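You operate a simulated robot arm through the tools that you are given. There is no shell and no other tool. Be economical: measure what you need, move in short steps, check, and stop when the job is done.

The job below is to be done with a simulated two-armed robot. You get a single attempt, and the scene is never put back.

Task
On the top of the steel bench, fold the yellow cloth in half, so that its two long edges meet.

The check looks at the end state, three seconds after you hand in, the way a careful person would. Anything else that was tipped, shoved, dropped, spilled or broken makes it a failure. Flat cloth is picked up by pressing the open fingertips on it (5 to 10 N) and closing them slowly along it; thin cloth reads only 2 to 8 mm in the jaws.

Robot
Two 7-joint arms with two-finger parallel grippers on one trunk, on a base that drives. Base frame: it is fixed to the floor where the robot stands at the start and does not move with it; the origin is under the middle of the robot, x ahead of it, y to its left, z up; the surface under the hand at the start is at about z = 88. Readings come in cm, degrees, newtons and seconds.
The left shoulder is at the start at [7, 16.3, 119.5], the right one opposite. With the tool pointing down near the work surface each hand reaches from about 40 to 88 cm from the robot's upright axis, wherever it stands, measured 20 degrees to its own side. Places, roughly: top of the steel bench [60, 10, 90]. Payload 3.43 kg a hand.
Tool frame (each hand has its own): the origin (TCP) lies between the finger pads and is the grasp point; the fingertips stand 3.4 cm ahead of it; z points along the fingers, y is the line along which they close. The gripper opens to 12.8 cm. The fingers are 2.4 cm wide and 1.2 cm thick; the gripper's body (4.8 by 13 cm) begins 9.6 cm behind the TCP.
Orientation is that of the tool frame in the base frame, as a unit quaternion [w, x, y, z]. With the fingers straight down and closing along the base's y, the tool's x points along the base's -x, its y along +y and its z along -z.

Tools
- The arms move only by the tool drive_tool. It takes "left_commands", "right_commands" or both (then of equal length, played together; a hand with none holds still); each is one flat list of numbers, 7 for each row, row after row: the turn, a rotation vector about the base's x, y, z in units of 4 degrees (1.0 is 4 degrees), then the shift along the base's x, y, z in units of 50 mm (1.0 is 50 mm), then the gripper command, from -1 (fully open) to 1 (shut), values between in proportion. In form: [wx, wy, wz, tx, ty, tz, claw, wx, wy, wz, tx, ty, tz, claw, ...]. A call has 1 to 20 rows; each row shifts and turns the commanded pose from where the row before left it. A call with a number of a shift or a turn outside -1 to 1 is refused whole. Rows are played at 5 a second. More than 5 cm and 8.6 degrees between two rows, or a gripper value outside its range, and nothing of the call is played. Where a pose cannot be reached the arm comes as near as it can. A force on the tool above 40 N (or 10 N above the force at the start of the call, whichever is more), or a blocked arm, ends the call early, and 0.2 s more pass. Each finger travels about 15.3 cm/s and halts on what it meets, pressing with about 45 N; the grip force reading is that of the motor and also rises with nothing between the fingers. The clock runs only during rows and for 0.2 s after the last one: add rows that do not move to give the fingers time. It gives the time, the measured TCP pose, the force on the tool (base axes), the opening and the grip force at its end, in the units of the frame above (readings bear some noise), with the torque about the TCP (base axes, N m) and any sound that the robot's microphone picked up, and new pictures: "pictures" is both (left out), scene, wrist or none (wrist: the cameras of the hands that moved).
- Cameras (640 x 400 px; columns grow to the right, rows downward): "scene" is now at [13.6, -0.2, 141.29]; the picture's right is [-0.03, -1.00, 0.00], its down [-0.67, 0.02, -0.74] and it looks along [0.74, -0.02, -0.67] (base axes); focal length 214 px, centre (320, 200). "left" rides on the left gripper at [7.6, 1.1, -16] in its tool frame; the picture's right is [-0.15, 0.99, 0.00], its down [-0.88, -0.13, -0.46] and it looks along [-0.45, -0.07, 0.89] (tool axes); focal length 234 px, centre (320, 200). "right" rides on the right gripper at [7.6, -1.1, -16] in its tool frame; the picture's right is [0.15, 0.99, 0.00], its down [-0.88, 0.13, -0.46] and it looks along [-0.45, 0.07, 0.89] (tool axes); focal length 234 px, centre (320, 200). There is no depth. A picture from a camera that has moved, and an enlarged one, comes with that camera's place and axes in the base frame and with its lens.
- slide_trunk(by): slides the trunk up (or, below 0, down) by that many cm; the arms and the scene camera ride with it, the base frame stays. It gives what a move gives, with no picture.
- drive_base(legs): drives the robot by 1 to 6 legs, each [ahead, left, turn to the left] in cm, cm and degrees, along the robot's own axes; the way and the turn of a leg run together, so that a leg with both is an arc; at most 150 cm and 180 degrees a leg. The arms and the cameras ride along, it lands a little off, and it stops where it bumps. It gives what a move gives, and a new picture of the scene camera.
- head_to(pan, tilt): turns the head with the scene camera to pan (to the left, within 86 degrees either way) and tilt (down, from -29 to 69), counted from straight ahead of the robot. It gives what a move gives, and a new picture of the scene camera.
- close_up(camera, box): a new picture of the part [left, top, right, bottom] of that camera's present view, enlarged. No time passes.
- hand_in(): hands the job in; it is judged then, once.

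Go step by step. Nothing tells you exact positions but the pictures and the camera data: compare them with the known pose of the tool, close in by small moves and look again before you grip or let go. The budget is 120 turns and 260 pictures, counting those below and the enlarged ones. Unless the task says otherwise, let go and move clear before handing in, and close with one line.

The tools are called as name(argument=value, ...) on one line, values as JSON. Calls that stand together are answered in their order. drive_tool: Moves the arms, as the interface text tells. Its arguments: {"type":"object","properties":{"left_commands":{"type":"array","items":{"type":"number"}},"right_commands":{"type":"array","items":{"type":"number"}},"pictures":{"type":"string","enum":["both","scene","wrist","none"]}},"required":[]} The other tools are called the same way: slide_trunk (by) slides the trunk up or down; drive_base (legs) drives the base; head_to (pan, tilt) turns the head that bears the scene camera; close_up (camera, box) takes an enlarged picture of a part of a camera's view; hand_in () hands the job in.

At the start:

```text
t: 0.0
left_tool_pos: [54.02, 34.79, 109.52]
left_tool_rot: [0.0, -0.001, 1.0, 0.0]
left_ft_force: [-0.1, 0.5, -0.2]
left_moment: [0.0, 0.02, -0.04]
left_gripper_width: 12.79
left_grasp_force: 0.1
right_tool_pos: [49.85, -15.15, 109.39]
right_tool_rot: [0.0, 0.0, 1.0, 0.0]
right_ft_force: [0.5, -0.2, -0.5]
right_moment: [0.0, -0.02, -0.01]
right_gripper_width: 12.77
right_grasp_force: 0.1
trunk travel left (down, up): [-67.5, 26.5]
robot x, y, heading: [0.12, 0.02, 0.3]
head pan, tilt: [-1.8, 42.2]
```

scene: 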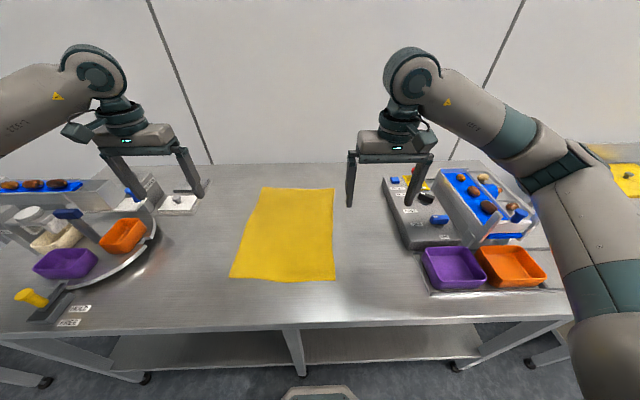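
right: 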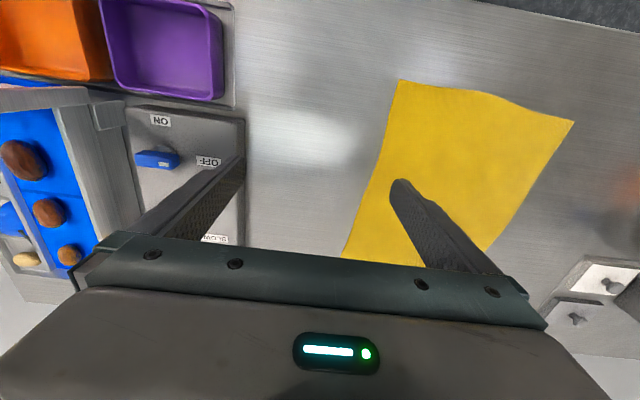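
left: 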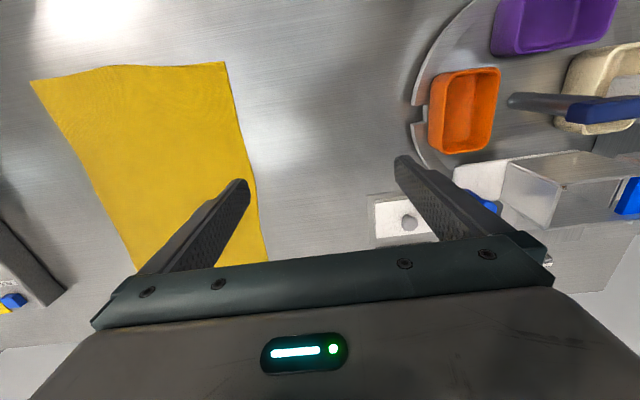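

The yellow cloth lies flat, about x 41–80 and y -6 to 22, with its long edges along x. I plan to grip the left long edge with both hands, right hand at the far end and left hand at the near end, and carry it over to the right edge. First I'll turn both grippers so they close along x.

drive_tool(left_commands=[0, 0, -1, -0.08, -0.13, 0, -1, 0, 0, -1, -0.08, -0.13, 0, -1, 0, 0, -1, -0.08, -0.13, 0, -1, 0, 0, -1, -0.08, -0.13, 0, -1, 0, 0, -1, -0.08, -0.13, 0, -1, 0, 0, -1, -0.08, -0.13, 0, -1, 0, 0, -1, -0.08, -0.13, 0, -1, 0, 0, -1, -0.08, -0.13, 0, -1, 0, 0, -1, -0.08, -0.13, 0, -1, 0, 0, -1, -0.08, -0.13, 0, -1, 0, 0, -1, -0.08, -0.13, 0, -1, 0, 0, -1, -0.08, -0.13, 0, -1, 0, 0, -1, -0.08, -0.13, 0, -1, 0, 0, -1, -0.08, -0.13, 0, -1, 0, 0, -1, -0.08, -0.13, 0, -1, 0, 0, -1, -0.08, -0.13, 0, -1, 0, 0, -1, -0.08, -0.13, 0, -1, 0, 0, -1, -0.08, -0.13, 0, -1, 0, 0, -1, -0.08, -0.13, 0, -1, 0, 0, -1, -0.08, -0.13, 0, -1], right_commands=[0, 0, 1, 0.5, 0, 0, -1, 0, 0, 1, 0.5, 0, 0, -1, 0, 0, 1, 0.5, 0, 0, -1, 0, 0, 1, 0.5, 0, 0, -1, 0, 0, 1, 0.5, 0, 0, -1, 0, 0, 1, 0.5, 0, 0, -1, 0, 0, 1, 0.5, 0, 0, -1, 0, 0, 1, 0.5, 0, 0, -1, 0, 0, 1, 0.5, 0, 0, -1, 0, 0, 1, 0.5, 0, 0, -1, 0, 0, 1, 0, 0.5, 0, -1, 0, 0, 1, 0, 0.5, 0, -1, 0, 0, 1, 0, 0.5, 0, -1, 0, 0, 1, 0, 0.5, 0, -1, 0, 0, 1, 0, 0.5, 0, -1, 0, 0, 1, 0, 0.5, 0, -1, 0, 0, 1, 0, 0.5, 0, -1, 0, 0, 1, 0, 0.5, 0, -1, 0, 0, 1, 0, 0.5, 0, -1, 0, 0, 1, 0, 0.5, 0, -1], pictures="both")

close_up(camera="scene", box=[160, 160, 400, 310])

```text
t: 4.2
left_tool_pos: [45.14, 20.87, 109.66]
left_tool_rot: [0.0, 0.642, 0.767, 0.001]
left_ft_force: [0.0, 0.2, 0.1]
left_moment: [-0.02, 0.01, 0.04]
left_gripper_width: 12.79
left_grasp_force: 0.1
left hand out of reach, approached as far as the arm can: row 20
right_tool_pos: [71.18, -15.48, 108.02]
right_tool_rot: [-0.006, -0.349, 0.937, 0.01]
right_ft_force: [-0.4, 0.3, 0.2]
right_moment: [-0.01, 0.0, -0.01]
right_gripper_width: 12.83
right_grasp_force: 0.0
right hand out of reach, approached as far as the arm can: row 10, 11, 12, 13, 14, 15, 16, 17, 18, 19, 20
trunk travel left (down, up): [-67.5, 26.5]
robot x, y, heading: [0.26, 0.11, 0.0]
head pan, tilt: [-1.8, 42.2]
camera scene: at [13.58, -0.24, 141.29], right [-0.03, -1.0, 0.0], down [-0.67, 0.02, -0.74], along [0.74, -0.02, -0.67], focal length 214 px, centre (320, 200)
camera right: at [66.42, -21.48, 124.06], right [-0.76, 0.65, 0.02], down [0.59, 0.67, 0.46], along [0.28, 0.36, -0.89], focal length 234 px, centre (320, 200)
camera left: at [44.71, 28.51, 125.61], right [1.0, 0.03, 0.0], down [0.03, -0.89, 0.45], along [0.01, -0.45, -0.89], focal length 234 px, centre (320, 200)
```

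scene: 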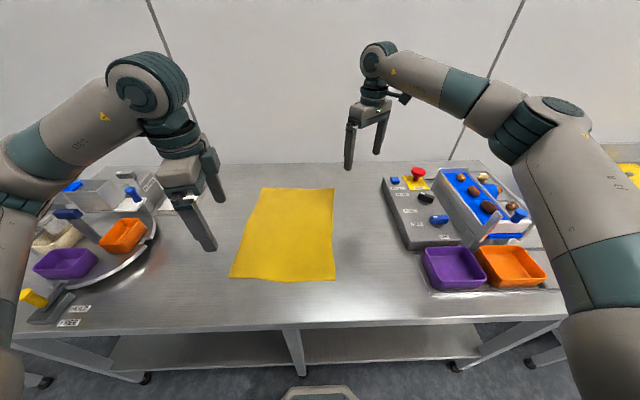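
right: 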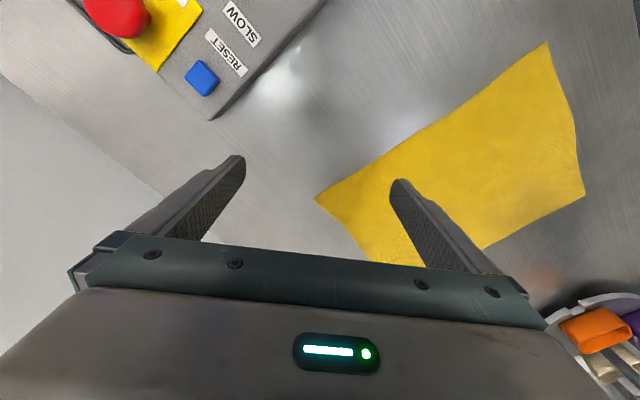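
left: 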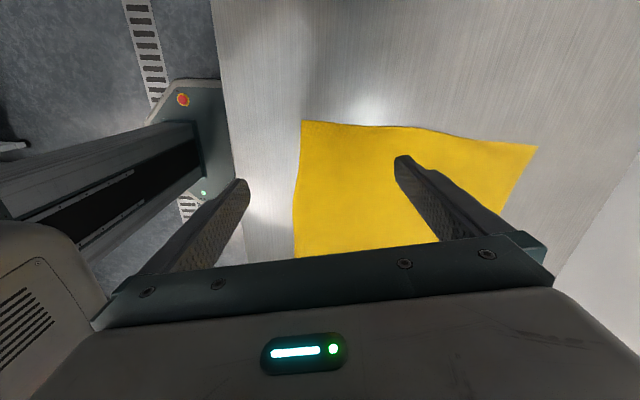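

```text
2.67 times, centred on (280, 235) of scene
camera zoom: at [13.58, -0.24, 141.29], right [-0.03, -1.0, 0.0], down [-0.67, 0.02, -0.74], along [0.74, -0.02, -0.67], focal length 572 px, centre (427, 107)
```

zoom: 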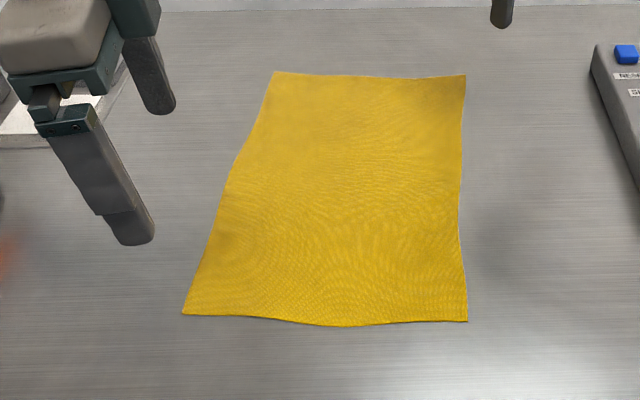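

The left hand is in place by the edge. The right arm stalled at full stretch, so I'll bring it in a little and across before turning further.

drive_tool(right_commands=[0, 0, 0, -0.4, 0.6, -0.2, -1, 0, 0, 0, -0.4, 0.6, -0.2, -1, 0, 0, 0, 0, 0.6, -0.2, -1, 0, 0, 0, 0, 0.6, -0.2, -1, 0, 0, 0, 0, 0.6, -0.2, -1], pictures="none")

```text
t: 5.4
left_tool_pos: [45.11, 20.96, 109.65]
left_tool_rot: [0.0, 0.641, 0.767, 0.0]
left_ft_force: [0.3, 0.5, -0.2]
left_moment: [-0.03, 0.01, -0.04]
left_gripper_width: 12.82
left_grasp_force: 0.0
right_tool_pos: [67.4, -0.23, 103.14]
right_tool_rot: [-0.005, -0.349, 0.937, 0.01]
right_ft_force: [0.2, 0.1, -0.4]
right_moment: [0.02, -0.01, -0.01]
right_gripper_width: 12.79
right_grasp_force: 0.1
trunk travel left (down, up): [-67.5, 26.5]
robot x, y, heading: [-0.0, -0.02, 0.1]
head pan, tilt: [-1.8, 42.2]
```

That works. I'll strafe the base left about 8 cm for reach, with the left hand well above the fixtures, then continue with the right hand.

drive_base(legs=[[0, 8, 0]])

```text
t: 6.5
left_tool_pos: [45.26, 28.86, 109.63]
left_tool_rot: [0.0, 0.641, 0.767, 0.0]
left_ft_force: [0.4, 0.1, -0.1]
left_moment: [0.01, 0.0, 0.02]
left_gripper_width: 12.79
left_grasp_force: 0.1
right_tool_pos: [67.24, 7.54, 103.16]
right_tool_rot: [-0.006, -0.348, 0.937, 0.009]
right_ft_force: [-0.2, 0.1, 0.7]
right_moment: [-0.01, -0.02, -0.01]
right_gripper_width: 12.78
right_grasp_force: 0.1
trunk travel left (down, up): [-67.5, 26.5]
robot x, y, heading: [-0.21, 7.94, -0.2]
head pan, tilt: [-1.8, 42.2]
camera scene: at [13.61, 7.83, 141.29], right [-0.03, -1.0, 0.0], down [-0.67, 0.02, -0.74], along [0.74, -0.02, -0.67], focal length 214 px, centre (320, 200)
```

scene: 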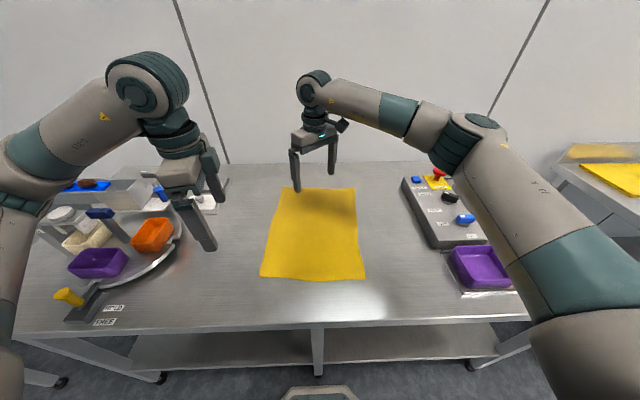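

Estimates of the corners hold. Next I'll move the right hand toward the far-left corner while turning it, and bring the left hand back above the near-left corner.

drive_tool(right_commands=[0, 0, 1, 0, 0.2, 0, -1, 0, 0, 1, 0, 0.2, 0, -1, 0, 0, 1, 0, 0.2, 0, -1, 0, 0, 1, 0, 0.2, 0, -1, 0, 0, 1, 0, 0.2, 0, -1, 0, 0, 1, 0, 0.2, -0.2, -1, 0, 0, 1, 0, 0.2, -0.2, -1, 0, 0, 1, 0.1, 0.2, -0.2, -1, 0, 0, 1, 0.1, 0.2, -0.2, -1, 0, 0, 1, 0.2, 0.2, -0.2, -1, 0, 0, 1, 0.2, 0.2, 0, -1, 0, 0, 1, 0.2, 0.2, 0, -1], left_commands=[0, 0, -0.5, 0, 0, -0.2, -1, 0, 0, -0.5, 0, 0, -0.2, -1, 0, 0, -0.5, 0, 0, -0.2, -1, 0, 0, -0.5, 0, 0, -0.2, -1, 0, 0, -0.5, 0, 0, -0.2, -1, 0, 0, 0, 0, -0.2, 0, -1, 0, 0, 0, 0, -0.2, 0, -1, 0, 0, 0, 0, -0.2, 0, -1, 0, 0, 0, 0, -0.2, 0, -1, 0, 0, 0, 0, -0.2, 0, -1, 0, 0, 0, 0, -0.2, 0, -1, 0, 0, 0, 0, -0.2, 0, -1])

```text
t: 9.1
left_tool_pos: [41.31, 18.97, 105.11]
left_tool_rot: [-0.001, 0.706, 0.708, 0.0]
left_ft_force: [0.0, -0.4, 0.1]
left_moment: [0.0, 0.05, -0.01]
left_gripper_width: 12.8
left_grasp_force: 0.1
left hand out of reach, approached as far as the arm can: row 1, 2, 3, 4, 5
right_tool_pos: [67.44, 9.43, 102.82]
right_tool_rot: [-0.007, -0.458, 0.889, 0.012]
right_ft_force: [0.0, -0.1, -0.1]
right_moment: [0.02, -0.03, -0.04]
right_gripper_width: 12.79
right_grasp_force: 0.1
right hand out of reach, approached as far as the arm can: row 4, 5, 6, 7, 8, 9, 10, 11, 12
trunk travel left (down, up): [-67.5, 26.5]
robot x, y, heading: [0.36, 8.04, 0.2]
head pan, tilt: [-1.8, 42.2]
camera scene: at [13.62, 7.75, 141.29], right [-0.03, -1.0, 0.0], down [-0.67, 0.02, -0.74], along [0.74, -0.02, -0.67], focal length 214 px, centre (320, 200)
camera right: at [64.29, 2.34, 118.89], right [-0.89, 0.45, 0.03], down [0.41, 0.79, 0.46], along [0.19, 0.42, -0.89], focal length 234 px, centre (320, 200)
camera left: at [42.27, 26.59, 121.01], right [0.99, -0.14, 0.0], down [-0.13, -0.88, 0.45], along [-0.06, -0.45, -0.89], focal length 234 px, centre (320, 200)
```

scene: 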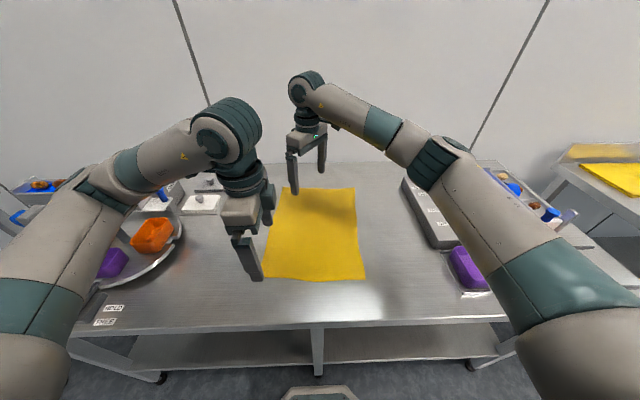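
right: 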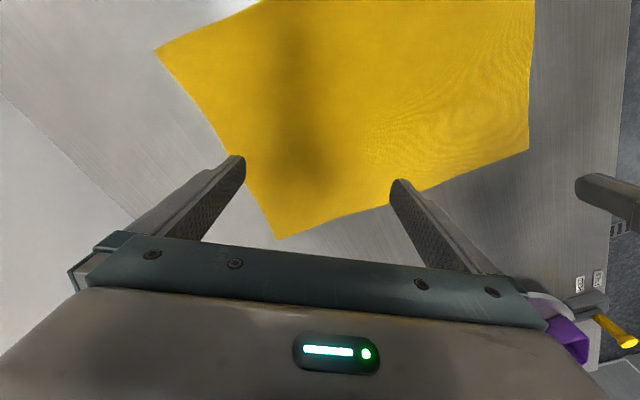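
left: 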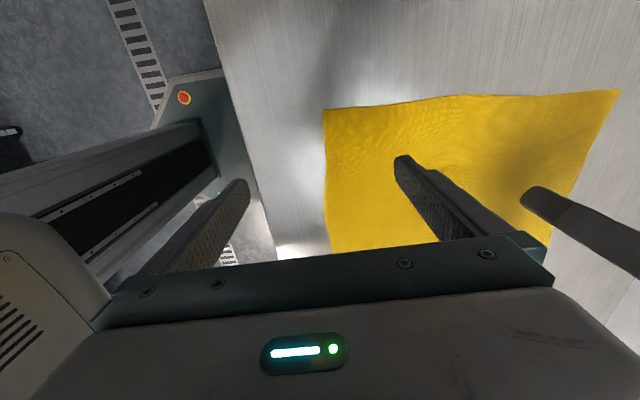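

The right arm hit another limit at about 54° of turn. I'll test whether it's the turn or the distance by moving without any turn.

drive_tool(right_commands=[0, 0, 0, 0, 0.4, 0, -1, 0, 0, 0, 0, 0.4, 0, -1, 0, 0, 0, 0, 0.4, 0, -1, 0, 0, 0, 0, 0.4, 0, -1, 0, 0, 0, 0.4, 0, 0, -1, 0, 0, 0, 0.4, 0, 0, -1, 0, 0, 0, 0.4, 0, 0, -1], pictures="none")

```text
t: 10.7
left_tool_pos: [41.22, 19.13, 104.98]
left_tool_rot: [0.0, 0.706, 0.708, 0.0]
left_ft_force: [0.1, 0.7, -0.5]
left_moment: [-0.01, 0.04, -0.05]
left_gripper_width: 12.79
left_grasp_force: 0.0
right_tool_pos: [67.62, 17.45, 103.01]
right_tool_rot: [-0.007, -0.458, 0.889, 0.012]
right_ft_force: [-0.6, 0.4, 0.0]
right_moment: [-0.02, 0.01, -0.01]
right_gripper_width: 12.79
right_grasp_force: 0.0
right hand out of reach, approached as far as the arm can: row 5, 6, 7
trunk travel left (down, up): [-67.5, 26.5]
robot x, y, heading: [0.1, 8.09, 0.0]
head pan, tilt: [-1.8, 42.2]
```

Crossing is fine; the stretch and turn are what's limited at this height. I'll lower the hand and retry.

drive_tool(right_commands=[0, 0, 0, 0, 0, -0.5, -1, 0, 0, 0, 0, 0, -0.5, -1, 0, 0, 0, 0, 0, -0.4, -1, 0, 0, 0, 0.4, 0, 0, -1, 0, 0, 0, 0.4, 0, 0, -1, 0, 0, 1, 0, 0, 0, -1, 0, 0, 1, 0, 0, 0, -1, 0, 0, 1, 0, 0, 0, -1], pictures="wrist")

```text
t: 12.5
left_tool_pos: [41.31, 18.98, 105.06]
left_tool_rot: [0.0, 0.706, 0.708, 0.0]
left_ft_force: [-0.2, -0.3, -0.2]
left_moment: [-0.01, 0.0, 0.02]
left_gripper_width: 12.81
left_grasp_force: 0.1
right_tool_pos: [67.48, 17.25, 95.88]
right_tool_rot: [-0.006, -0.459, 0.888, 0.012]
right_ft_force: [0.6, -0.5, 0.7]
right_moment: [0.04, 0.05, 0.03]
right_gripper_width: 12.79
right_grasp_force: 0.1
right hand out of reach, approached as far as the arm can: row 4, 5, 6, 7, 8
trunk travel left (down, up): [-67.5, 26.5]
robot x, y, heading: [-0.04, 8.1, -0.1]
head pan, tilt: [-1.8, 42.2]
camera right: at [64.26, 10.27, 111.71], right [-0.89, 0.45, 0.03], down [0.41, 0.79, 0.46], along [0.19, 0.42, -0.89], focal length 234 px, centre (320, 200)
```

right: 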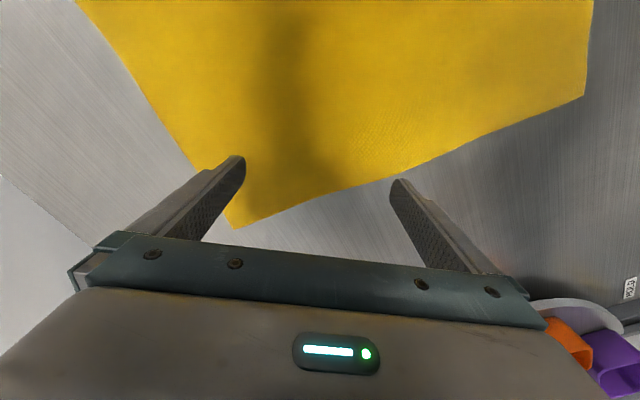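

The limit looks like a wrist-turn limit on the positive side. I'll turn the right hand back the other way and see if the reach opens up.

drive_tool(right_commands=[0, 0, -1, 0, 0, 0.2, -1, 0, 0, -1, 0, 0, 0.2, -1, 0, 0, -1, 0, 0, 0, -1, 0, 0, -1, 0, 0, 0, -1, 0, 0, -1, 0, 0, 0, -1, 0, 0, -1, 0, 0, 0, -1, 0, 0, -1, 0, 0, 0, -1, 0, 0, -1, 0, 0, 0, -1, 0, 0, -1, 0, 0, 0, -1, 0, 0, -1, 0, 0, 0, -1, 0, 0, -1, 0, 0, 0, -1, 0, 0, -1, 0, 0, 0, -1, 0, 0, -1, 0, 0, 0, -1, 0, 0, 0, 0.4, 0, 0, -1, 0, 0, 0, 0.4, 0, 0, -1, 0, 0, 0, 0.4, 0, 0, -1, 0, 0, 0, 0.4, 0, 0, -1], pictures="none")

```text
t: 16.1
left_tool_pos: [41.25, 19.2, 105.1]
left_tool_rot: [0.0, 0.706, 0.708, -0.001]
left_ft_force: [0.0, 1.6, -0.9]
left_moment: [-0.02, 0.01, -0.02]
left_gripper_width: 12.8
left_grasp_force: 0.1
right_tool_pos: [75.38, 17.54, 97.69]
right_tool_rot: [-0.001, -0.023, 1.0, 0.012]
right_ft_force: [0.4, -0.4, -0.9]
right_moment: [0.0, 0.01, 0.01]
right_gripper_width: 12.79
right_grasp_force: 0.0
trunk travel left (down, up): [-67.5, 26.5]
robot x, y, heading: [-0.05, 8.06, -0.1]
head pan, tilt: [-1.8, 42.2]
```

Confirmed: the reach opens with less turn. I'll keep turning the same way toward -90°, which also makes the fingers close along x.

drive_tool(right_commands=[0, 0, -1, 0, 0, 0.1, -1, 0, 0, -1, 0, 0, 0.1, -1, 0, 0, -1, 0, 0, 0.1, -1, 0, 0, -1, 0, 0, 0.1, -1, 0, 0, -1, 0, 0, 0, -1, 0, 0, -1, 0, 0, 0, -1, 0, 0, -1, 0, 0, 0, -1, 0, 0, -1, 0, 0, 0, -1, 0, 0, -1, 0, 0, 0, -1, 0, 0, -1, 0, 0, 0, -1, 0, 0, -1, 0, 0, 0, -1, 0, 0, -1, 0, 0, 0, -1, 0, 0, -1, 0, 0, 0, -1, 0, 0, -1, 0, 0, 0, -1, 0, 0, -1, 0, 0, 0, -1, 0, 0, -1, 0, 0, 0, -1, 0, 0, -1, 0, 0, 0, -1, 0, 0, -1, 0, 0, 0, -1, 0, 0, -1, 0, 0, 0, -1, 0, 0, -1, 0, 0, 0, -1])

```text
t: 20.3
left_tool_pos: [41.32, 19.18, 105.12]
left_tool_rot: [0.0, 0.705, 0.709, 0.0]
left_ft_force: [0.1, 0.6, 0.1]
left_moment: [-0.01, 0.02, 0.02]
left_gripper_width: 12.82
left_grasp_force: 0.1
right_tool_pos: [75.48, 17.28, 99.83]
right_tool_rot: [0.008, 0.626, 0.78, 0.01]
right_ft_force: [0.0, -0.2, -0.1]
right_moment: [0.02, -0.02, -0.02]
right_gripper_width: 12.78
right_grasp_force: 0.1
trunk travel left (down, up): [-67.5, 26.5]
robot x, y, heading: [-0.09, 8.03, -0.3]
head pan, tilt: [-1.8, 42.2]
camera scene: at [13.61, 7.81, 141.29], right [-0.03, -1.0, 0.0], down [-0.67, 0.02, -0.74], along [0.74, -0.02, -0.67], focal length 214 px, centre (320, 200)
camera right: at [72.29, 24.45, 115.75], right [0.93, 0.36, 0.03], down [0.31, -0.83, 0.46], along [0.19, -0.42, -0.89], focal length 234 px, centre (320, 200)
```

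scene: 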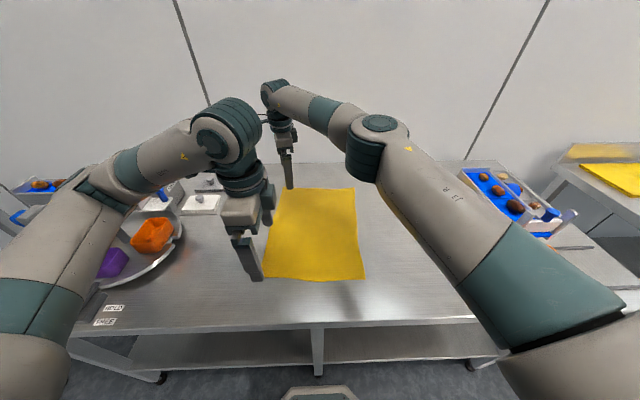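
right: 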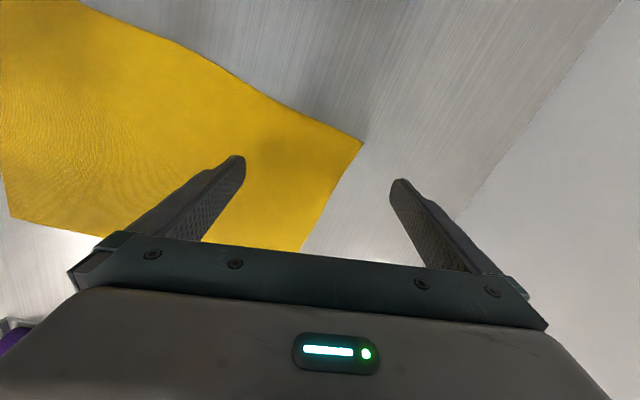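

Both grippers can close along x now. The far-left corner is at about (80, 20.5) and the left edge runs to about (42, 23). I'll set the openings to about 4 cm and hover both hands just above the edge.

drive_tool(left_commands=[0, 0, 0, 0.24, 0.12, -0.5, 0, 0, 0, 0, 0.24, 0.12, -0.5, 0.375, 0, 0, 0, 0.24, 0.12, -0.5, 0.375, 0, 0, 0, 0.24, 0.12, -0.5, 0.375, 0, 0, 0, 0, 0, 0, 0.375], right_commands=[0, 0, -1, 0.1, 0.15, -0.3, 0, 0, 0, -1, 0, 0.15, -0.3, 0.375, 0, 0, -1, 0, 0.15, -0.3, 0.375, 0, 0, 0, 0, 0, 0, 0.375, 0, 0, 0, 0, 0, 0, 0.375])

```text
t: 21.5
left_tool_pos: [43.64, 20.26, 100.13]
left_tool_rot: [0.0, 0.706, 0.708, -0.001]
left_ft_force: [0.1, 0.0, -0.4]
left_moment: [0.02, 0.0, 0.02]
left_gripper_width: 3.97
left_grasp_force: 0.1
left hand out of reach, approached as far as the arm can: row 3, 4
right_tool_pos: [75.8, 19.32, 95.27]
right_tool_rot: [0.009, 0.703, 0.711, 0.009]
right_ft_force: [-0.5, 0.4, 0.0]
right_moment: [0.02, -0.03, -0.01]
right_gripper_width: 4.01
right_grasp_force: 0.1
trunk travel left (down, up): [-67.5, 26.5]
robot x, y, heading: [-0.12, 8.19, -0.3]
head pan, tilt: [-1.8, 42.2]
camera scene: at [13.58, 7.85, 141.29], right [-0.03, -1.0, 0.0], down [-0.67, 0.02, -0.74], along [0.74, -0.02, -0.67], focal length 214 px, centre (320, 200)
camera right: at [74.13, 27.03, 111.24], right [0.99, 0.16, 0.03], down [0.13, -0.88, 0.46], along [0.09, -0.45, -0.89], focal length 234 px, centre (320, 200)
camera left: at [44.64, 27.83, 116.08], right [0.99, -0.14, 0.0], down [-0.13, -0.88, 0.46], along [-0.06, -0.45, -0.89], focal length 234 px, centre (320, 200)
```

scene: 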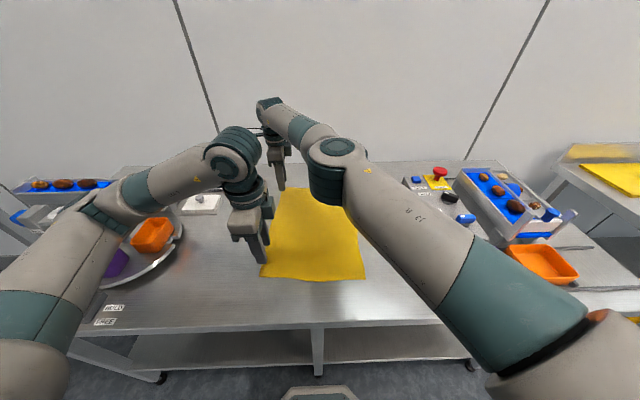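
right: 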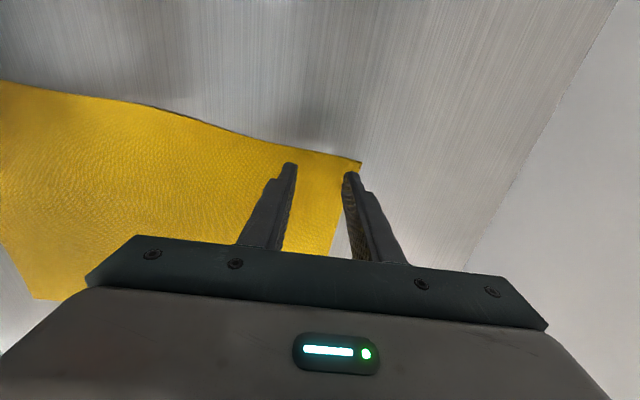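
left: 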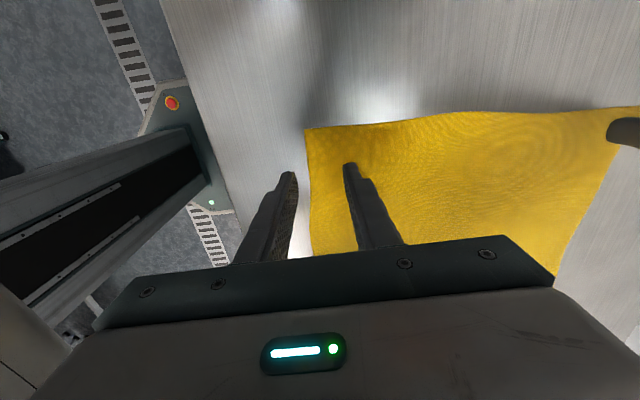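

The two arms would clash mid-fold from here, since the right elbow is in the left hand's path. It's better to stand further left and turned right, so the left arm takes the far end and the right arm the near end. I'll retract and raise both hands first.

drive_tool(left_commands=[0, 0, 0, 0, 0, 0.5, -0.5, 0, 0, 0, 0, 0, 0.5, -0.5, 0, 0, 0, 0, 0.2, 0.5, -0.5, 0, 0, 0, 0, 0.2, 0.3, -0.5, 0, 0, 1, 0, 0.2, 0, -0.5, 0, 0, 1, 0, 0, 0, -0.5, 0, 0, 1, 0, 0, 0, -0.5, 0, 0, 1, 0, 0, 0, -0.5, 0, 0, 1, 0, 0, 0, -0.5, 0, 0, 1, 0, 0, 0, -0.5, 0, 0, 1, 0, 0, 0, -0.5, 0, 0, 1, 0, 0, 0, -0.5, 0, 0, 1, 0, 0, 0, -0.5, 0, 0, 1, 0, 0, 0, -0.5, 0, 0, 1, 0, 0, 0, -0.5, 0, 0, 1, 0, 0, 0, -0.5, 0, 0, 1, 0, 0, 0, -0.5, 0, 0, 1, 0, 0, 0, -0.5, 0, 0, 1, 0, 0, 0, -0.5, 0, 0, 1, 0, 0, 0, -0.5], right_commands=[0, 0, 0, 0, -0.2, 0.5, -0.5, 0, 0, 0, 0, -0.4, 0.5, -0.5, 0, 0, 0, 0, -0.4, 0.5, -0.5, 0, 0, 0, 0, -0.4, 0.5, -0.5, 0, 0, 0, -0.2, -0.4, 0.2, -0.5, 0, 0, 0, -0.2, -0.4, 0.2, -0.5, 0, 0, 0, -0.2, -0.4, 0.2, -0.5, 0, 0, 0, -0.2, -0.4, 0.2, -0.5, 0, 0, 0, -0.2, -0.4, 0.2, -0.5, 0, 0, 0, -0.2, -0.4, 0, -0.5, 0, 0, 0, -0.2, -0.4, 0, -0.5, 0, 0, 0, -0.2, -0.4, 0, -0.5, 0, 0, 0, -0.2, -0.4, 0, -0.5, 0, 0, 1, -0.2, 0, 0, -0.5, 0, 0, 1, -0.2, 0, 0, -0.5, 0, 0, 1, 0, 0, 0, -0.5, 0, 0, 1, 0, 0, 0, -0.5, 0, 0, 1, 0, 0, 0, -0.5, 0, 0, 1, 0, 0, 0, -0.5, 0, 0, 0, 0, 0, 0, -0.5], pictures="scene")

slide_trunk(by=10)

head_to(pan=30, tilt=45)

```text
t: 25.7
left_tool_pos: [43.67, 23.24, 109.15]
left_tool_rot: [-0.001, 0.222, 0.975, 0.0]
left_ft_force: [-0.2, 1.2, 0.1]
left_moment: [0.04, 0.02, 0.01]
left_gripper_width: 9.63
left_grasp_force: 0.0
right_tool_pos: [64.92, -5.4, 110.21]
right_tool_rot: [0.007, 0.541, 0.841, 0.011]
right_ft_force: [0.3, 0.1, -0.3]
right_moment: [0.02, 0.01, 0.0]
right_gripper_width: 9.58
right_grasp_force: 0.0
trunk travel left (down, up): [-67.5, 26.5]
robot x, y, heading: [0.05, 7.53, -0.1]
head pan, tilt: [-1.8, 42.2]
camera scene: at [13.6, 7.8, 141.29], right [-0.03, -1.0, 0.0], down [-0.67, 0.02, -0.74], along [0.74, -0.02, -0.67], focal length 214 px, centre (320, 200)
```

scene: 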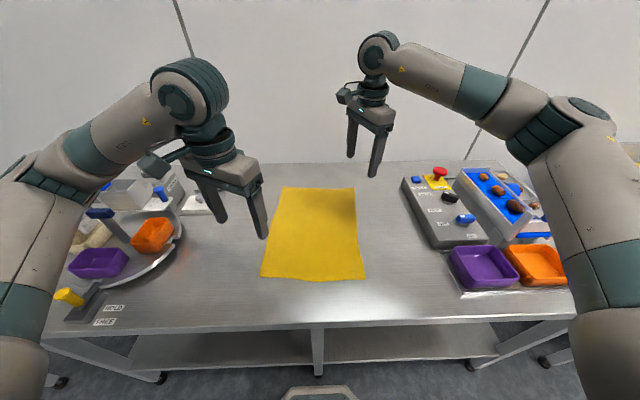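

```text
t: 27.0
left_tool_pos: [43.7, 23.21, 119.2]
left_tool_rot: [0.0, 0.224, 0.975, 0.0]
left_ft_force: [-0.4, -0.1, 0.5]
left_moment: [0.04, 0.0, 0.02]
left_gripper_width: 9.61
left_grasp_force: 0.0
right_tool_pos: [64.96, -5.32, 120.43]
right_tool_rot: [0.007, 0.54, 0.841, 0.011]
right_ft_force: [0.1, -1.0, 0.4]
right_moment: [0.0, 0.02, 0.01]
right_gripper_width: 9.58
right_grasp_force: 0.1
trunk travel left (down, up): [-77.5, 16.5]
robot x, y, heading: [-0.15, 8.04, -0.1]
head pan, tilt: [-1.8, 42.2]
```

```text
t: 28.0
left_tool_pos: [43.85, 23.15, 119.07]
left_tool_rot: [0.0, 0.223, 0.975, 0.0]
left_ft_force: [0.7, -0.1, 0.3]
left_moment: [-0.01, -0.03, -0.03]
left_gripper_width: 9.61
left_grasp_force: 0.1
right_tool_pos: [64.87, -5.52, 120.4]
right_tool_rot: [0.007, 0.54, 0.841, 0.012]
right_ft_force: [-0.4, 0.4, -0.6]
right_moment: [0.01, -0.03, 0.05]
right_gripper_width: 9.62
right_grasp_force: 0.0
trunk travel left (down, up): [-77.5, 16.5]
robot x, y, heading: [0.16, 7.84, -0.1]
head pan, tilt: [30.0, 45.0]
camera scene: at [12.31, 12.12, 150.89], right [0.5, -0.87, 0.0], down [-0.61, -0.35, -0.71], along [0.61, 0.35, -0.71], focal length 214 px, centre (320, 200)
```

scene: 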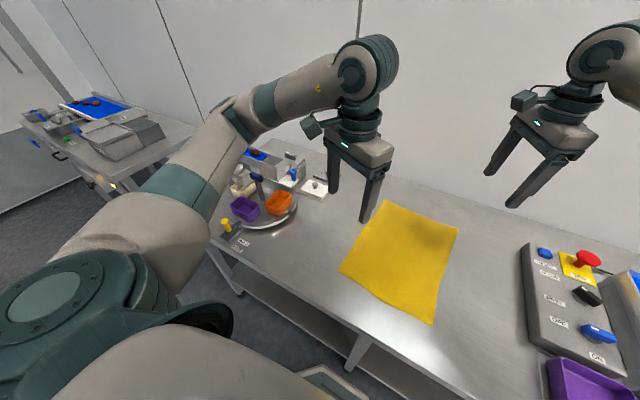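

The left side is clear at this height. I'll back off slightly, strafe left 17 cm and turn 25° to the right.

drive_base(legs=[[-1.5, 17, 0], [0, 0, -25]])

head_to(pan=0, tilt=45)

```text
t: 30.7
left_tool_pos: [44.56, 19.83, 119.14]
left_tool_rot: [-0.001, 0.431, 0.902, 0.0]
left_ft_force: [-0.5, 0.7, 0.1]
left_moment: [-0.01, 0.01, -0.04]
left_gripper_width: 9.59
left_grasp_force: 0.1
right_tool_pos: [51.49, -15.05, 120.44]
right_tool_rot: [0.011, 0.712, 0.702, 0.009]
right_ft_force: [0.1, -0.9, -0.3]
right_moment: [-0.04, 0.0, 0.02]
right_gripper_width: 9.58
right_grasp_force: 0.1
trunk travel left (down, up): [-77.5, 16.5]
robot x, y, heading: [-1.24, 24.61, -25.4]
head pan, tilt: [30.0, 45.0]
camera scene: at [11.42, 23.36, 150.89], right [0.08, -1.0, 0.0], down [-0.71, -0.06, -0.71], along [0.7, 0.06, -0.71], focal length 214 px, centre (320, 200)
```

scene: 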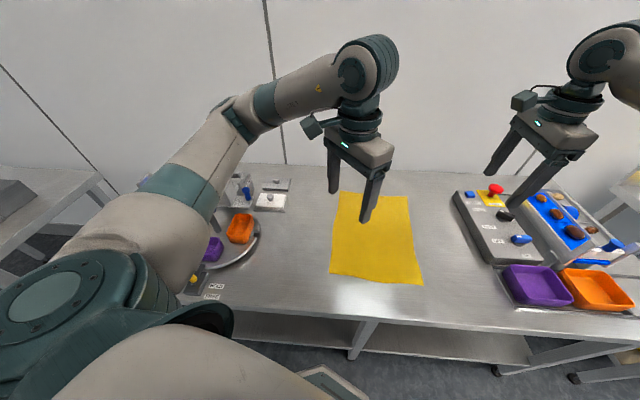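

```text
t: 31.6
left_tool_pos: [44.6, 19.84, 119.16]
left_tool_rot: [-0.001, 0.432, 0.902, 0.001]
left_ft_force: [0.3, -1.0, 0.0]
left_moment: [-0.01, 0.05, -0.02]
left_gripper_width: 9.61
left_grasp_force: 0.0
right_tool_pos: [51.45, -15.16, 120.39]
right_tool_rot: [0.009, 0.712, 0.703, 0.008]
right_ft_force: [0.2, -0.3, 0.4]
right_moment: [0.0, 0.0, 0.0]
right_gripper_width: 9.6
right_grasp_force: 0.1
trunk travel left (down, up): [-77.5, 16.5]
robot x, y, heading: [-1.1, 24.95, -25.4]
head pan, tilt: [0.0, 45.0]
camera scene: at [10.66, 19.2, 150.89], right [-0.43, -0.9, 0.0], down [-0.64, 0.3, -0.71], along [0.64, -0.3, -0.71], focal length 214 px, centre (320, 200)
```

scene: 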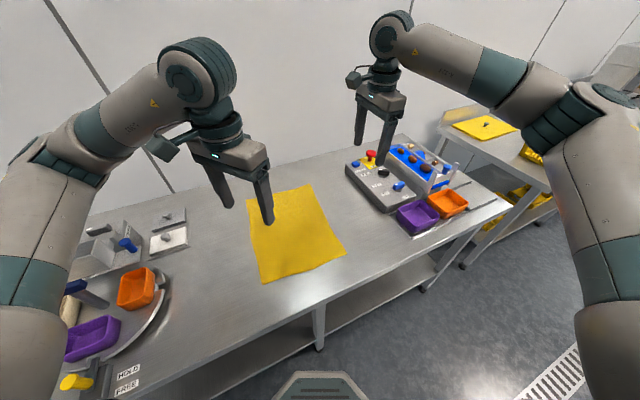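

The robot now stands at (-1, 25), heading -25°. I'll move the left hand out to the far end while turning it positive, and bring the right hand over to the near end.

drive_tool(left_commands=[0, 0, 1, 0.22, 0, 0, -0.5, 0, 0, 1, 0.22, 0, 0, -0.5, 0, 0, 1, 0.22, 0, 0, -0.5, 0, 0, 1, 0.22, 0, 0, -0.5, 0, 0, 1, 0.22, 0, 0, -0.5, 0, 0, 1, 0.22, 0, 0, -0.5, 0, 0, 1, 0.22, 0, 0, -0.5, 0, 0, 1, 0.22, 0, 0, -0.5, 0, 0, 1, 0.22, 0, 0, -0.5, 0, 0, 1, 0.22, 0, 0, -0.5, 0, 0, 1, 0.22, 0, 0, -0.5, 0, 0, 1, 0.22, 0, 0, -0.5, 0, 0, 1, 0.22, 0, 0, -0.5, 0, 0, 1, 0.22, 0, 0, -0.5, 0, 0, 1, 0.22, 0, 0, -0.5, 0, 0, 1, 0.22, 0, 0, -0.5, 0, 0, 1, 0.22, 0, 0, -0.5, 0, 0, 1, 0.22, 0, 0, -0.5, 0, 0, 1, 0.22, 0, 0, -0.5, 0, 0, 1, 0.22, 0, 0, -0.5], right_commands=[0, 0, 0, -0.05, 0, 0, -0.5, 0, 0, 0, -0.05, 0, 0, -0.5, 0, 0, 0, -0.05, 0, 0, -0.5, 0, 0, 0, -0.05, 0, 0, -0.5, 0, 0, 0, -0.05, 0, 0, -0.5, 0, 0, 0, -0.05, 0, 0, -0.5, 0, 0, 0, -0.05, 0, 0, -0.5, 0, 0, 0, -0.05, 0, 0, -0.5, 0, 0, 0, -0.05, 0.5, 0, -0.5, 0, 0, 0, -0.05, 0.5, 0, -0.5, 0, 0, 0, -0.05, 0.5, 0, -0.5, 0, 0, 0, -0.05, 0.5, 0, -0.5, 0, 0, 0, -0.05, 0.5, 0, -0.5, 0, 0, 0, -0.05, 0.5, 0, -0.5, 0, 0, 0, -0.05, 0.5, 0, -0.5, 0, 0, 0, -0.05, 0.5, 0, -0.5, 0, 0, 0, -0.05, 0.5, 0, -0.5, 0, 0, 0, -0.05, 0.5, 0, -0.5, 0, 0, 0, -0.05, 0.5, 0, -0.5, 0, 0, 0, -0.05, 0.5, 0, -0.5], pictures="scene")

```text
t: 35.9
left_tool_pos: [66.69, 19.83, 119.18]
left_tool_rot: [-0.001, -0.251, 0.968, 0.0]
left_ft_force: [0.1, 0.3, 0.5]
left_moment: [-0.02, 0.0, 0.0]
left_gripper_width: 9.59
left_grasp_force: 0.0
right_tool_pos: [46.41, 14.99, 120.48]
right_tool_rot: [0.009, 0.711, 0.703, 0.008]
right_ft_force: [-0.1, 0.0, 0.4]
right_moment: [-0.02, 0.03, 0.01]
right_gripper_width: 9.62
right_grasp_force: 0.1
trunk travel left (down, up): [-77.5, 16.5]
robot x, y, heading: [-1.63, 24.55, -25.1]
head pan, tilt: [0.0, 45.0]
camera scene: at [10.68, 19.33, 150.89], right [-0.43, -0.9, 0.0], down [-0.64, 0.3, -0.71], along [0.64, -0.3, -0.71], focal length 214 px, centre (320, 200)
```

scene: 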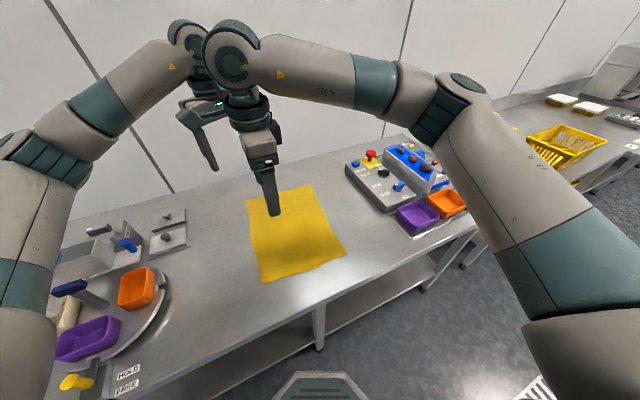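

Good clearance. I'll lower the trunk back and finish positioning.

slide_trunk(by=-10)

drive_tool(left_commands=[0, 0, 1, 0.15, 0, -0.1, -0.5, 0, 0, 1, 0.15, 0, -0.1, -0.5, 0, 0, 1, 0.15, 0, -0.1, -0.5, 0, 0, 1, 0.15, 0, -0.1, -0.5, 0, 0, 1, 0.15, 0, -0.1, -0.5, 0, 0, 1, 0.15, 0, -0.1, -0.5, 0, 0, 1, 0.15, 0, -0.2, -0.5, 0, 0, 1, 0.15, 0, -0.2, -0.5, 0, 0, 1, 0.15, 0, -0.2, -0.5, 0, 0, 1, 0.15, 0, -0.2, -0.5, 0, 0, 1, 0.15, 0, -0.3, 0, 0, 0, 1, 0.15, 0, -0.3, 0.375, 0, 0, 1, 0, 0, -0.3, 0.375, 0, 0, 1, 0, 0, -0.2, 0.375, 0, 0, 1, 0, 0, 0, 0.375], right_commands=[0, 0, 0, 0, 0.1, -0.1, -0.5, 0, 0, 0, 0, 0.1, -0.1, -0.5, 0, 0, 0, 0, 0.1, -0.1, -0.5, 0, 0, 0, 0, 0.1, -0.1, -0.5, 0, 0, 0, 0, 0.1, -0.1, -0.5, 0, 0, 0, 0, 0.1, -0.1, -0.5, 0, 0, 0, 0, 0.1, -0.2, -0.5, 0, 0, 0, 0, 0.1, -0.2, -0.5, 0, 0, 0, 0, 0.1, -0.2, -0.5, 0, 0, 0, 0, 0.1, -0.2, -0.5, 0, 0, 0, 0, 0.1, -0.3, 0, 0, 0, 0, 0, 0.1, -0.3, 0.375, 0, 0, 0, 0, 0.1, -0.3, 0.375, 0, 0, 0, 0, 0, -0.3, 0.375, 0, 0, 0, 0, 0, -0.2, 0.375])

```text
t: 37.2
left_tool_pos: [66.57, 19.75, 109.26]
left_tool_rot: [0.0, -0.249, 0.968, 0.0]
left_ft_force: [-0.3, 0.8, -0.1]
left_moment: [0.0, -0.03, -0.02]
left_gripper_width: 9.61
left_grasp_force: 0.0
right_tool_pos: [46.47, 14.78, 110.42]
right_tool_rot: [0.01, 0.711, 0.703, 0.009]
right_ft_force: [1.1, -0.1, 0.1]
right_moment: [-0.01, 0.0, -0.01]
right_gripper_width: 9.61
right_grasp_force: 0.1
trunk travel left (down, up): [-67.5, 26.5]
robot x, y, heading: [-1.23, 24.67, -25.3]
head pan, tilt: [0.0, 45.0]
```

```text
t: 40.4
left_tool_pos: [75.59, 19.64, 96.66]
left_tool_rot: [-0.002, -0.701, 0.713, 0.001]
left_ft_force: [-0.8, 0.0, 0.2]
left_moment: [0.0, 0.0, -0.04]
left_gripper_width: 3.98
left_grasp_force: 0.1
right_tool_pos: [46.47, 21.38, 96.46]
right_tool_rot: [0.01, 0.711, 0.703, 0.009]
right_ft_force: [-0.4, -0.3, 0.2]
right_moment: [0.0, 0.02, 0.03]
right_gripper_width: 4.01
right_grasp_force: 0.0
trunk travel left (down, up): [-67.5, 26.5]
robot x, y, heading: [-1.17, 24.84, -25.6]
head pan, tilt: [0.0, 45.0]
camera scene: at [10.65, 19.19, 140.89], right [-0.43, -0.9, 0.0], down [-0.64, 0.3, -0.71], along [0.64, -0.3, -0.71], focal length 214 px, centre (320, 200)
camera right: at [44.89, 28.96, 112.45], right [0.99, 0.13, 0.03], down [0.11, -0.88, 0.46], along [0.08, -0.45, -0.89], focal length 234 px, centre (320, 200)
camera left: at [74.16, 12.12, 112.6], right [-0.99, 0.16, 0.0], down [0.15, 0.88, 0.45], along [0.07, 0.45, -0.89], focal length 234 px, centre (320, 200)
```

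scene: 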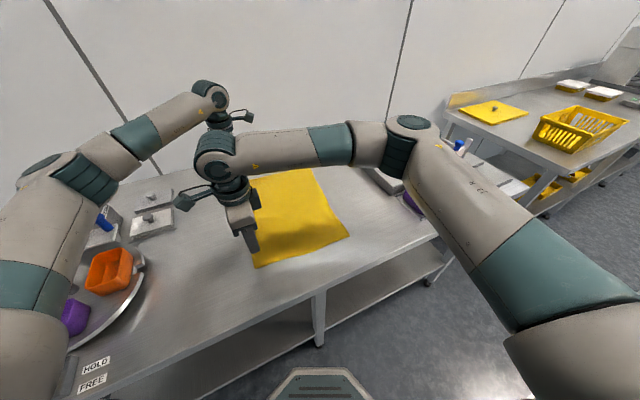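
right: 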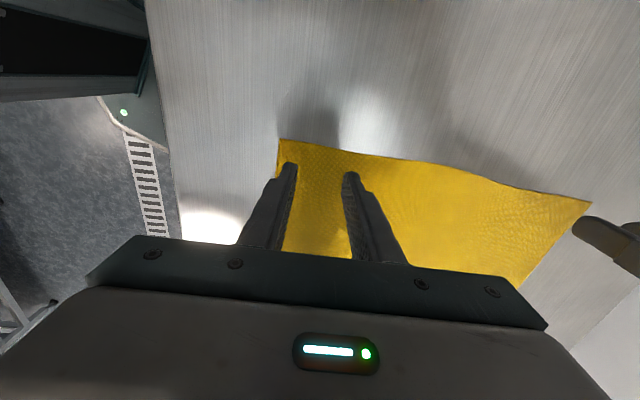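
left: 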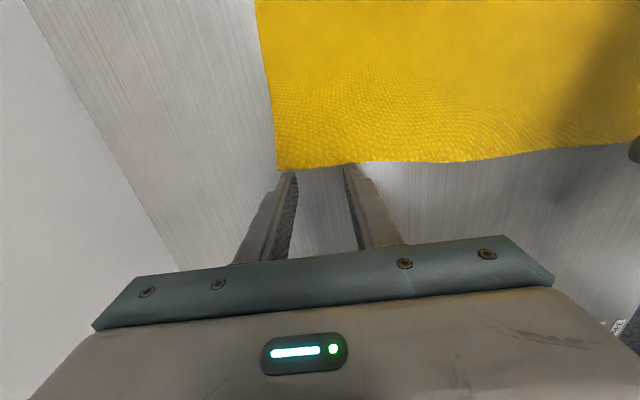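

Everything lines up: both fingertip pairs are just inside the left edge. I'll lower to just above the cloth.

drive_tool(left_commands=[0, 0, 0, 0.04, -0.06, -0.3, 0.375, 0, 0, 0, 0.04, -0.05, -0.3, 0.375, 0, 0, 0, 0, 0, -0.2, 0.375, 0, 0, 0, 0, 0, 0, 0.375], right_commands=[0, 0, 0, 0, 0.01, -0.3, 0.375, 0, 0, 0, 0, 0.01, -0.3, 0.375, 0, 0, 0, 0, 0, -0.2, 0.375, 0, 0, 0, 0, 0, 0, 0.375], pictures="wrist")

```text
t: 41.4
left_tool_pos: [75.88, 19.11, 92.72]
left_tool_rot: [-0.001, -0.701, 0.714, 0.0]
left_ft_force: [-0.1, 0.7, 0.5]
left_moment: [-0.01, 0.04, 0.0]
left_gripper_width: 3.99
left_grasp_force: 0.0
right_tool_pos: [46.33, 21.35, 92.54]
right_tool_rot: [0.01, 0.712, 0.703, 0.008]
right_ft_force: [0.5, 0.3, -0.3]
right_moment: [0.0, -0.03, 0.0]
right_gripper_width: 4.01
right_grasp_force: 0.1
trunk travel left (down, up): [-67.5, 26.5]
robot x, y, heading: [-1.67, 24.79, -25.4]
head pan, tilt: [0.0, 45.0]
camera right: at [44.88, 29.01, 108.49], right [0.99, 0.13, 0.03], down [0.11, -0.88, 0.46], along [0.08, -0.45, -0.89], focal length 234 px, centre (320, 200)
camera left: at [74.58, 11.62, 108.63], right [-0.99, 0.17, 0.0], down [0.15, 0.88, 0.46], along [0.07, 0.45, -0.89], focal length 234 px, centre (320, 200)
```

right: 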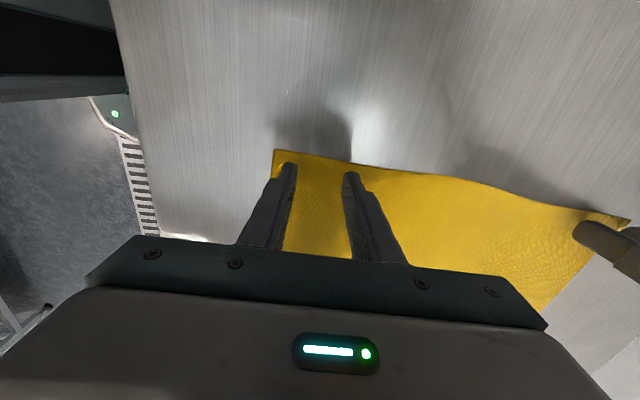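
left: 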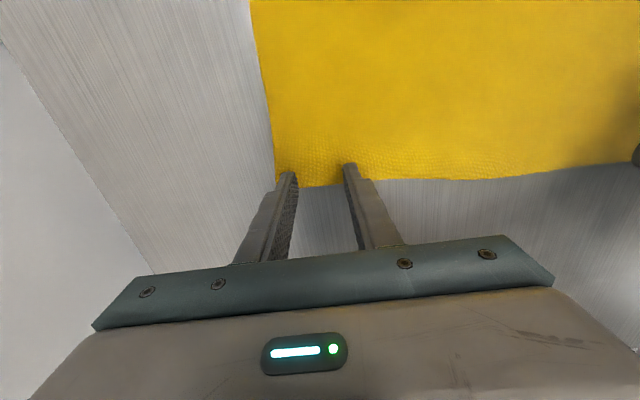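

Alignment looks right. I'll now descend in small steps to feel for contact.

drive_tool(left_commands=[0, 0, 0, 0, 0, -0.1, 0.375, 0, 0, 0, 0, 0, -0.1, 0.375, 0, 0, 0, 0, 0, 0, 0.375], right_commands=[0, 0, 0, 0, 0, -0.1, 0.375, 0, 0, 0, 0, 0, -0.1, 0.375, 0, 0, 0, 0, 0, 0, 0.375], pictures="none")

```text
t: 42.2
left_tool_pos: [75.92, 19.29, 91.71]
left_tool_rot: [0.0, -0.7, 0.714, 0.0]
left_ft_force: [0.0, 1.6, -0.3]
left_moment: [-0.01, -0.02, -0.02]
left_gripper_width: 4.0
left_grasp_force: 0.2
right_tool_pos: [46.27, 21.35, 91.65]
right_tool_rot: [0.01, 0.711, 0.703, 0.009]
right_ft_force: [-0.8, -0.9, 13.6]
right_moment: [0.01, 0.42, 0.01]
right_gripper_width: 3.99
right_grasp_force: 0.0
trunk travel left (down, up): [-67.5, 26.5]
robot x, y, heading: [-1.34, 24.73, -25.3]
head pan, tilt: [0.0, 45.0]
```

The right hand is touching at 13.6 N, so I'll ease it up slightly. The left needs a bit more.

drive_tool(left_commands=[0, 0, 0, 0, 0, -0.03, 0.375, 0, 0, 0, 0, 0, 0, 0.375], right_commands=[0, 0, 0, 0, 0, 0.01, 0.375, 0, 0, 0, 0, 0, 0, 0.375], pictures="none")

```text
t: 42.8
left_tool_pos: [75.89, 19.17, 91.51]
left_tool_rot: [0.0, -0.701, 0.713, -0.001]
left_ft_force: [-0.7, 0.1, 0.0]
left_moment: [-0.01, 0.01, 0.0]
left_gripper_width: 4.0
left_grasp_force: 0.0
right_tool_pos: [46.36, 21.31, 91.62]
right_tool_rot: [0.01, 0.711, 0.703, 0.01]
right_ft_force: [0.2, -0.2, 15.1]
right_moment: [0.05, 0.41, 0.01]
right_gripper_width: 3.91
right_grasp_force: 0.1
trunk travel left (down, up): [-67.5, 26.5]
robot x, y, heading: [-1.6, 24.81, -25.7]
head pan, tilt: [0.0, 45.0]
```

The right hand is tilted 1.6° and resting on one finger. I'll level it, and lower the left further.

drive_tool(left_commands=[0, 0, 0, 0, 0, -0.03, 0.375, 0, 0, 0, 0, 0, 0, 0.375], right_commands=[0, 0.4, 0, 0, 0, 0.02, 0.375, 0, 0, 0, 0, 0, 0, 0.375], pictures="none")

```text
t: 43.4
left_tool_pos: [75.81, 19.15, 91.39]
left_tool_rot: [0.0, -0.7, 0.714, -0.001]
left_ft_force: [0.0, 0.1, 9.2]
left_moment: [0.06, 0.03, 0.0]
left_gripper_width: 4.01
left_grasp_force: 0.0
right_tool_pos: [46.3, 21.39, 91.54]
right_tool_rot: [0.0, 0.712, 0.703, -0.001]
right_ft_force: [1.0, -0.3, 1.6]
right_moment: [-0.01, -0.06, 0.03]
right_gripper_width: 4.0
right_grasp_force: 0.0
trunk travel left (down, up): [-67.5, 26.5]
robot x, y, heading: [-1.54, 24.64, -25.6]
head pan, tilt: [0.0, 45.0]
```

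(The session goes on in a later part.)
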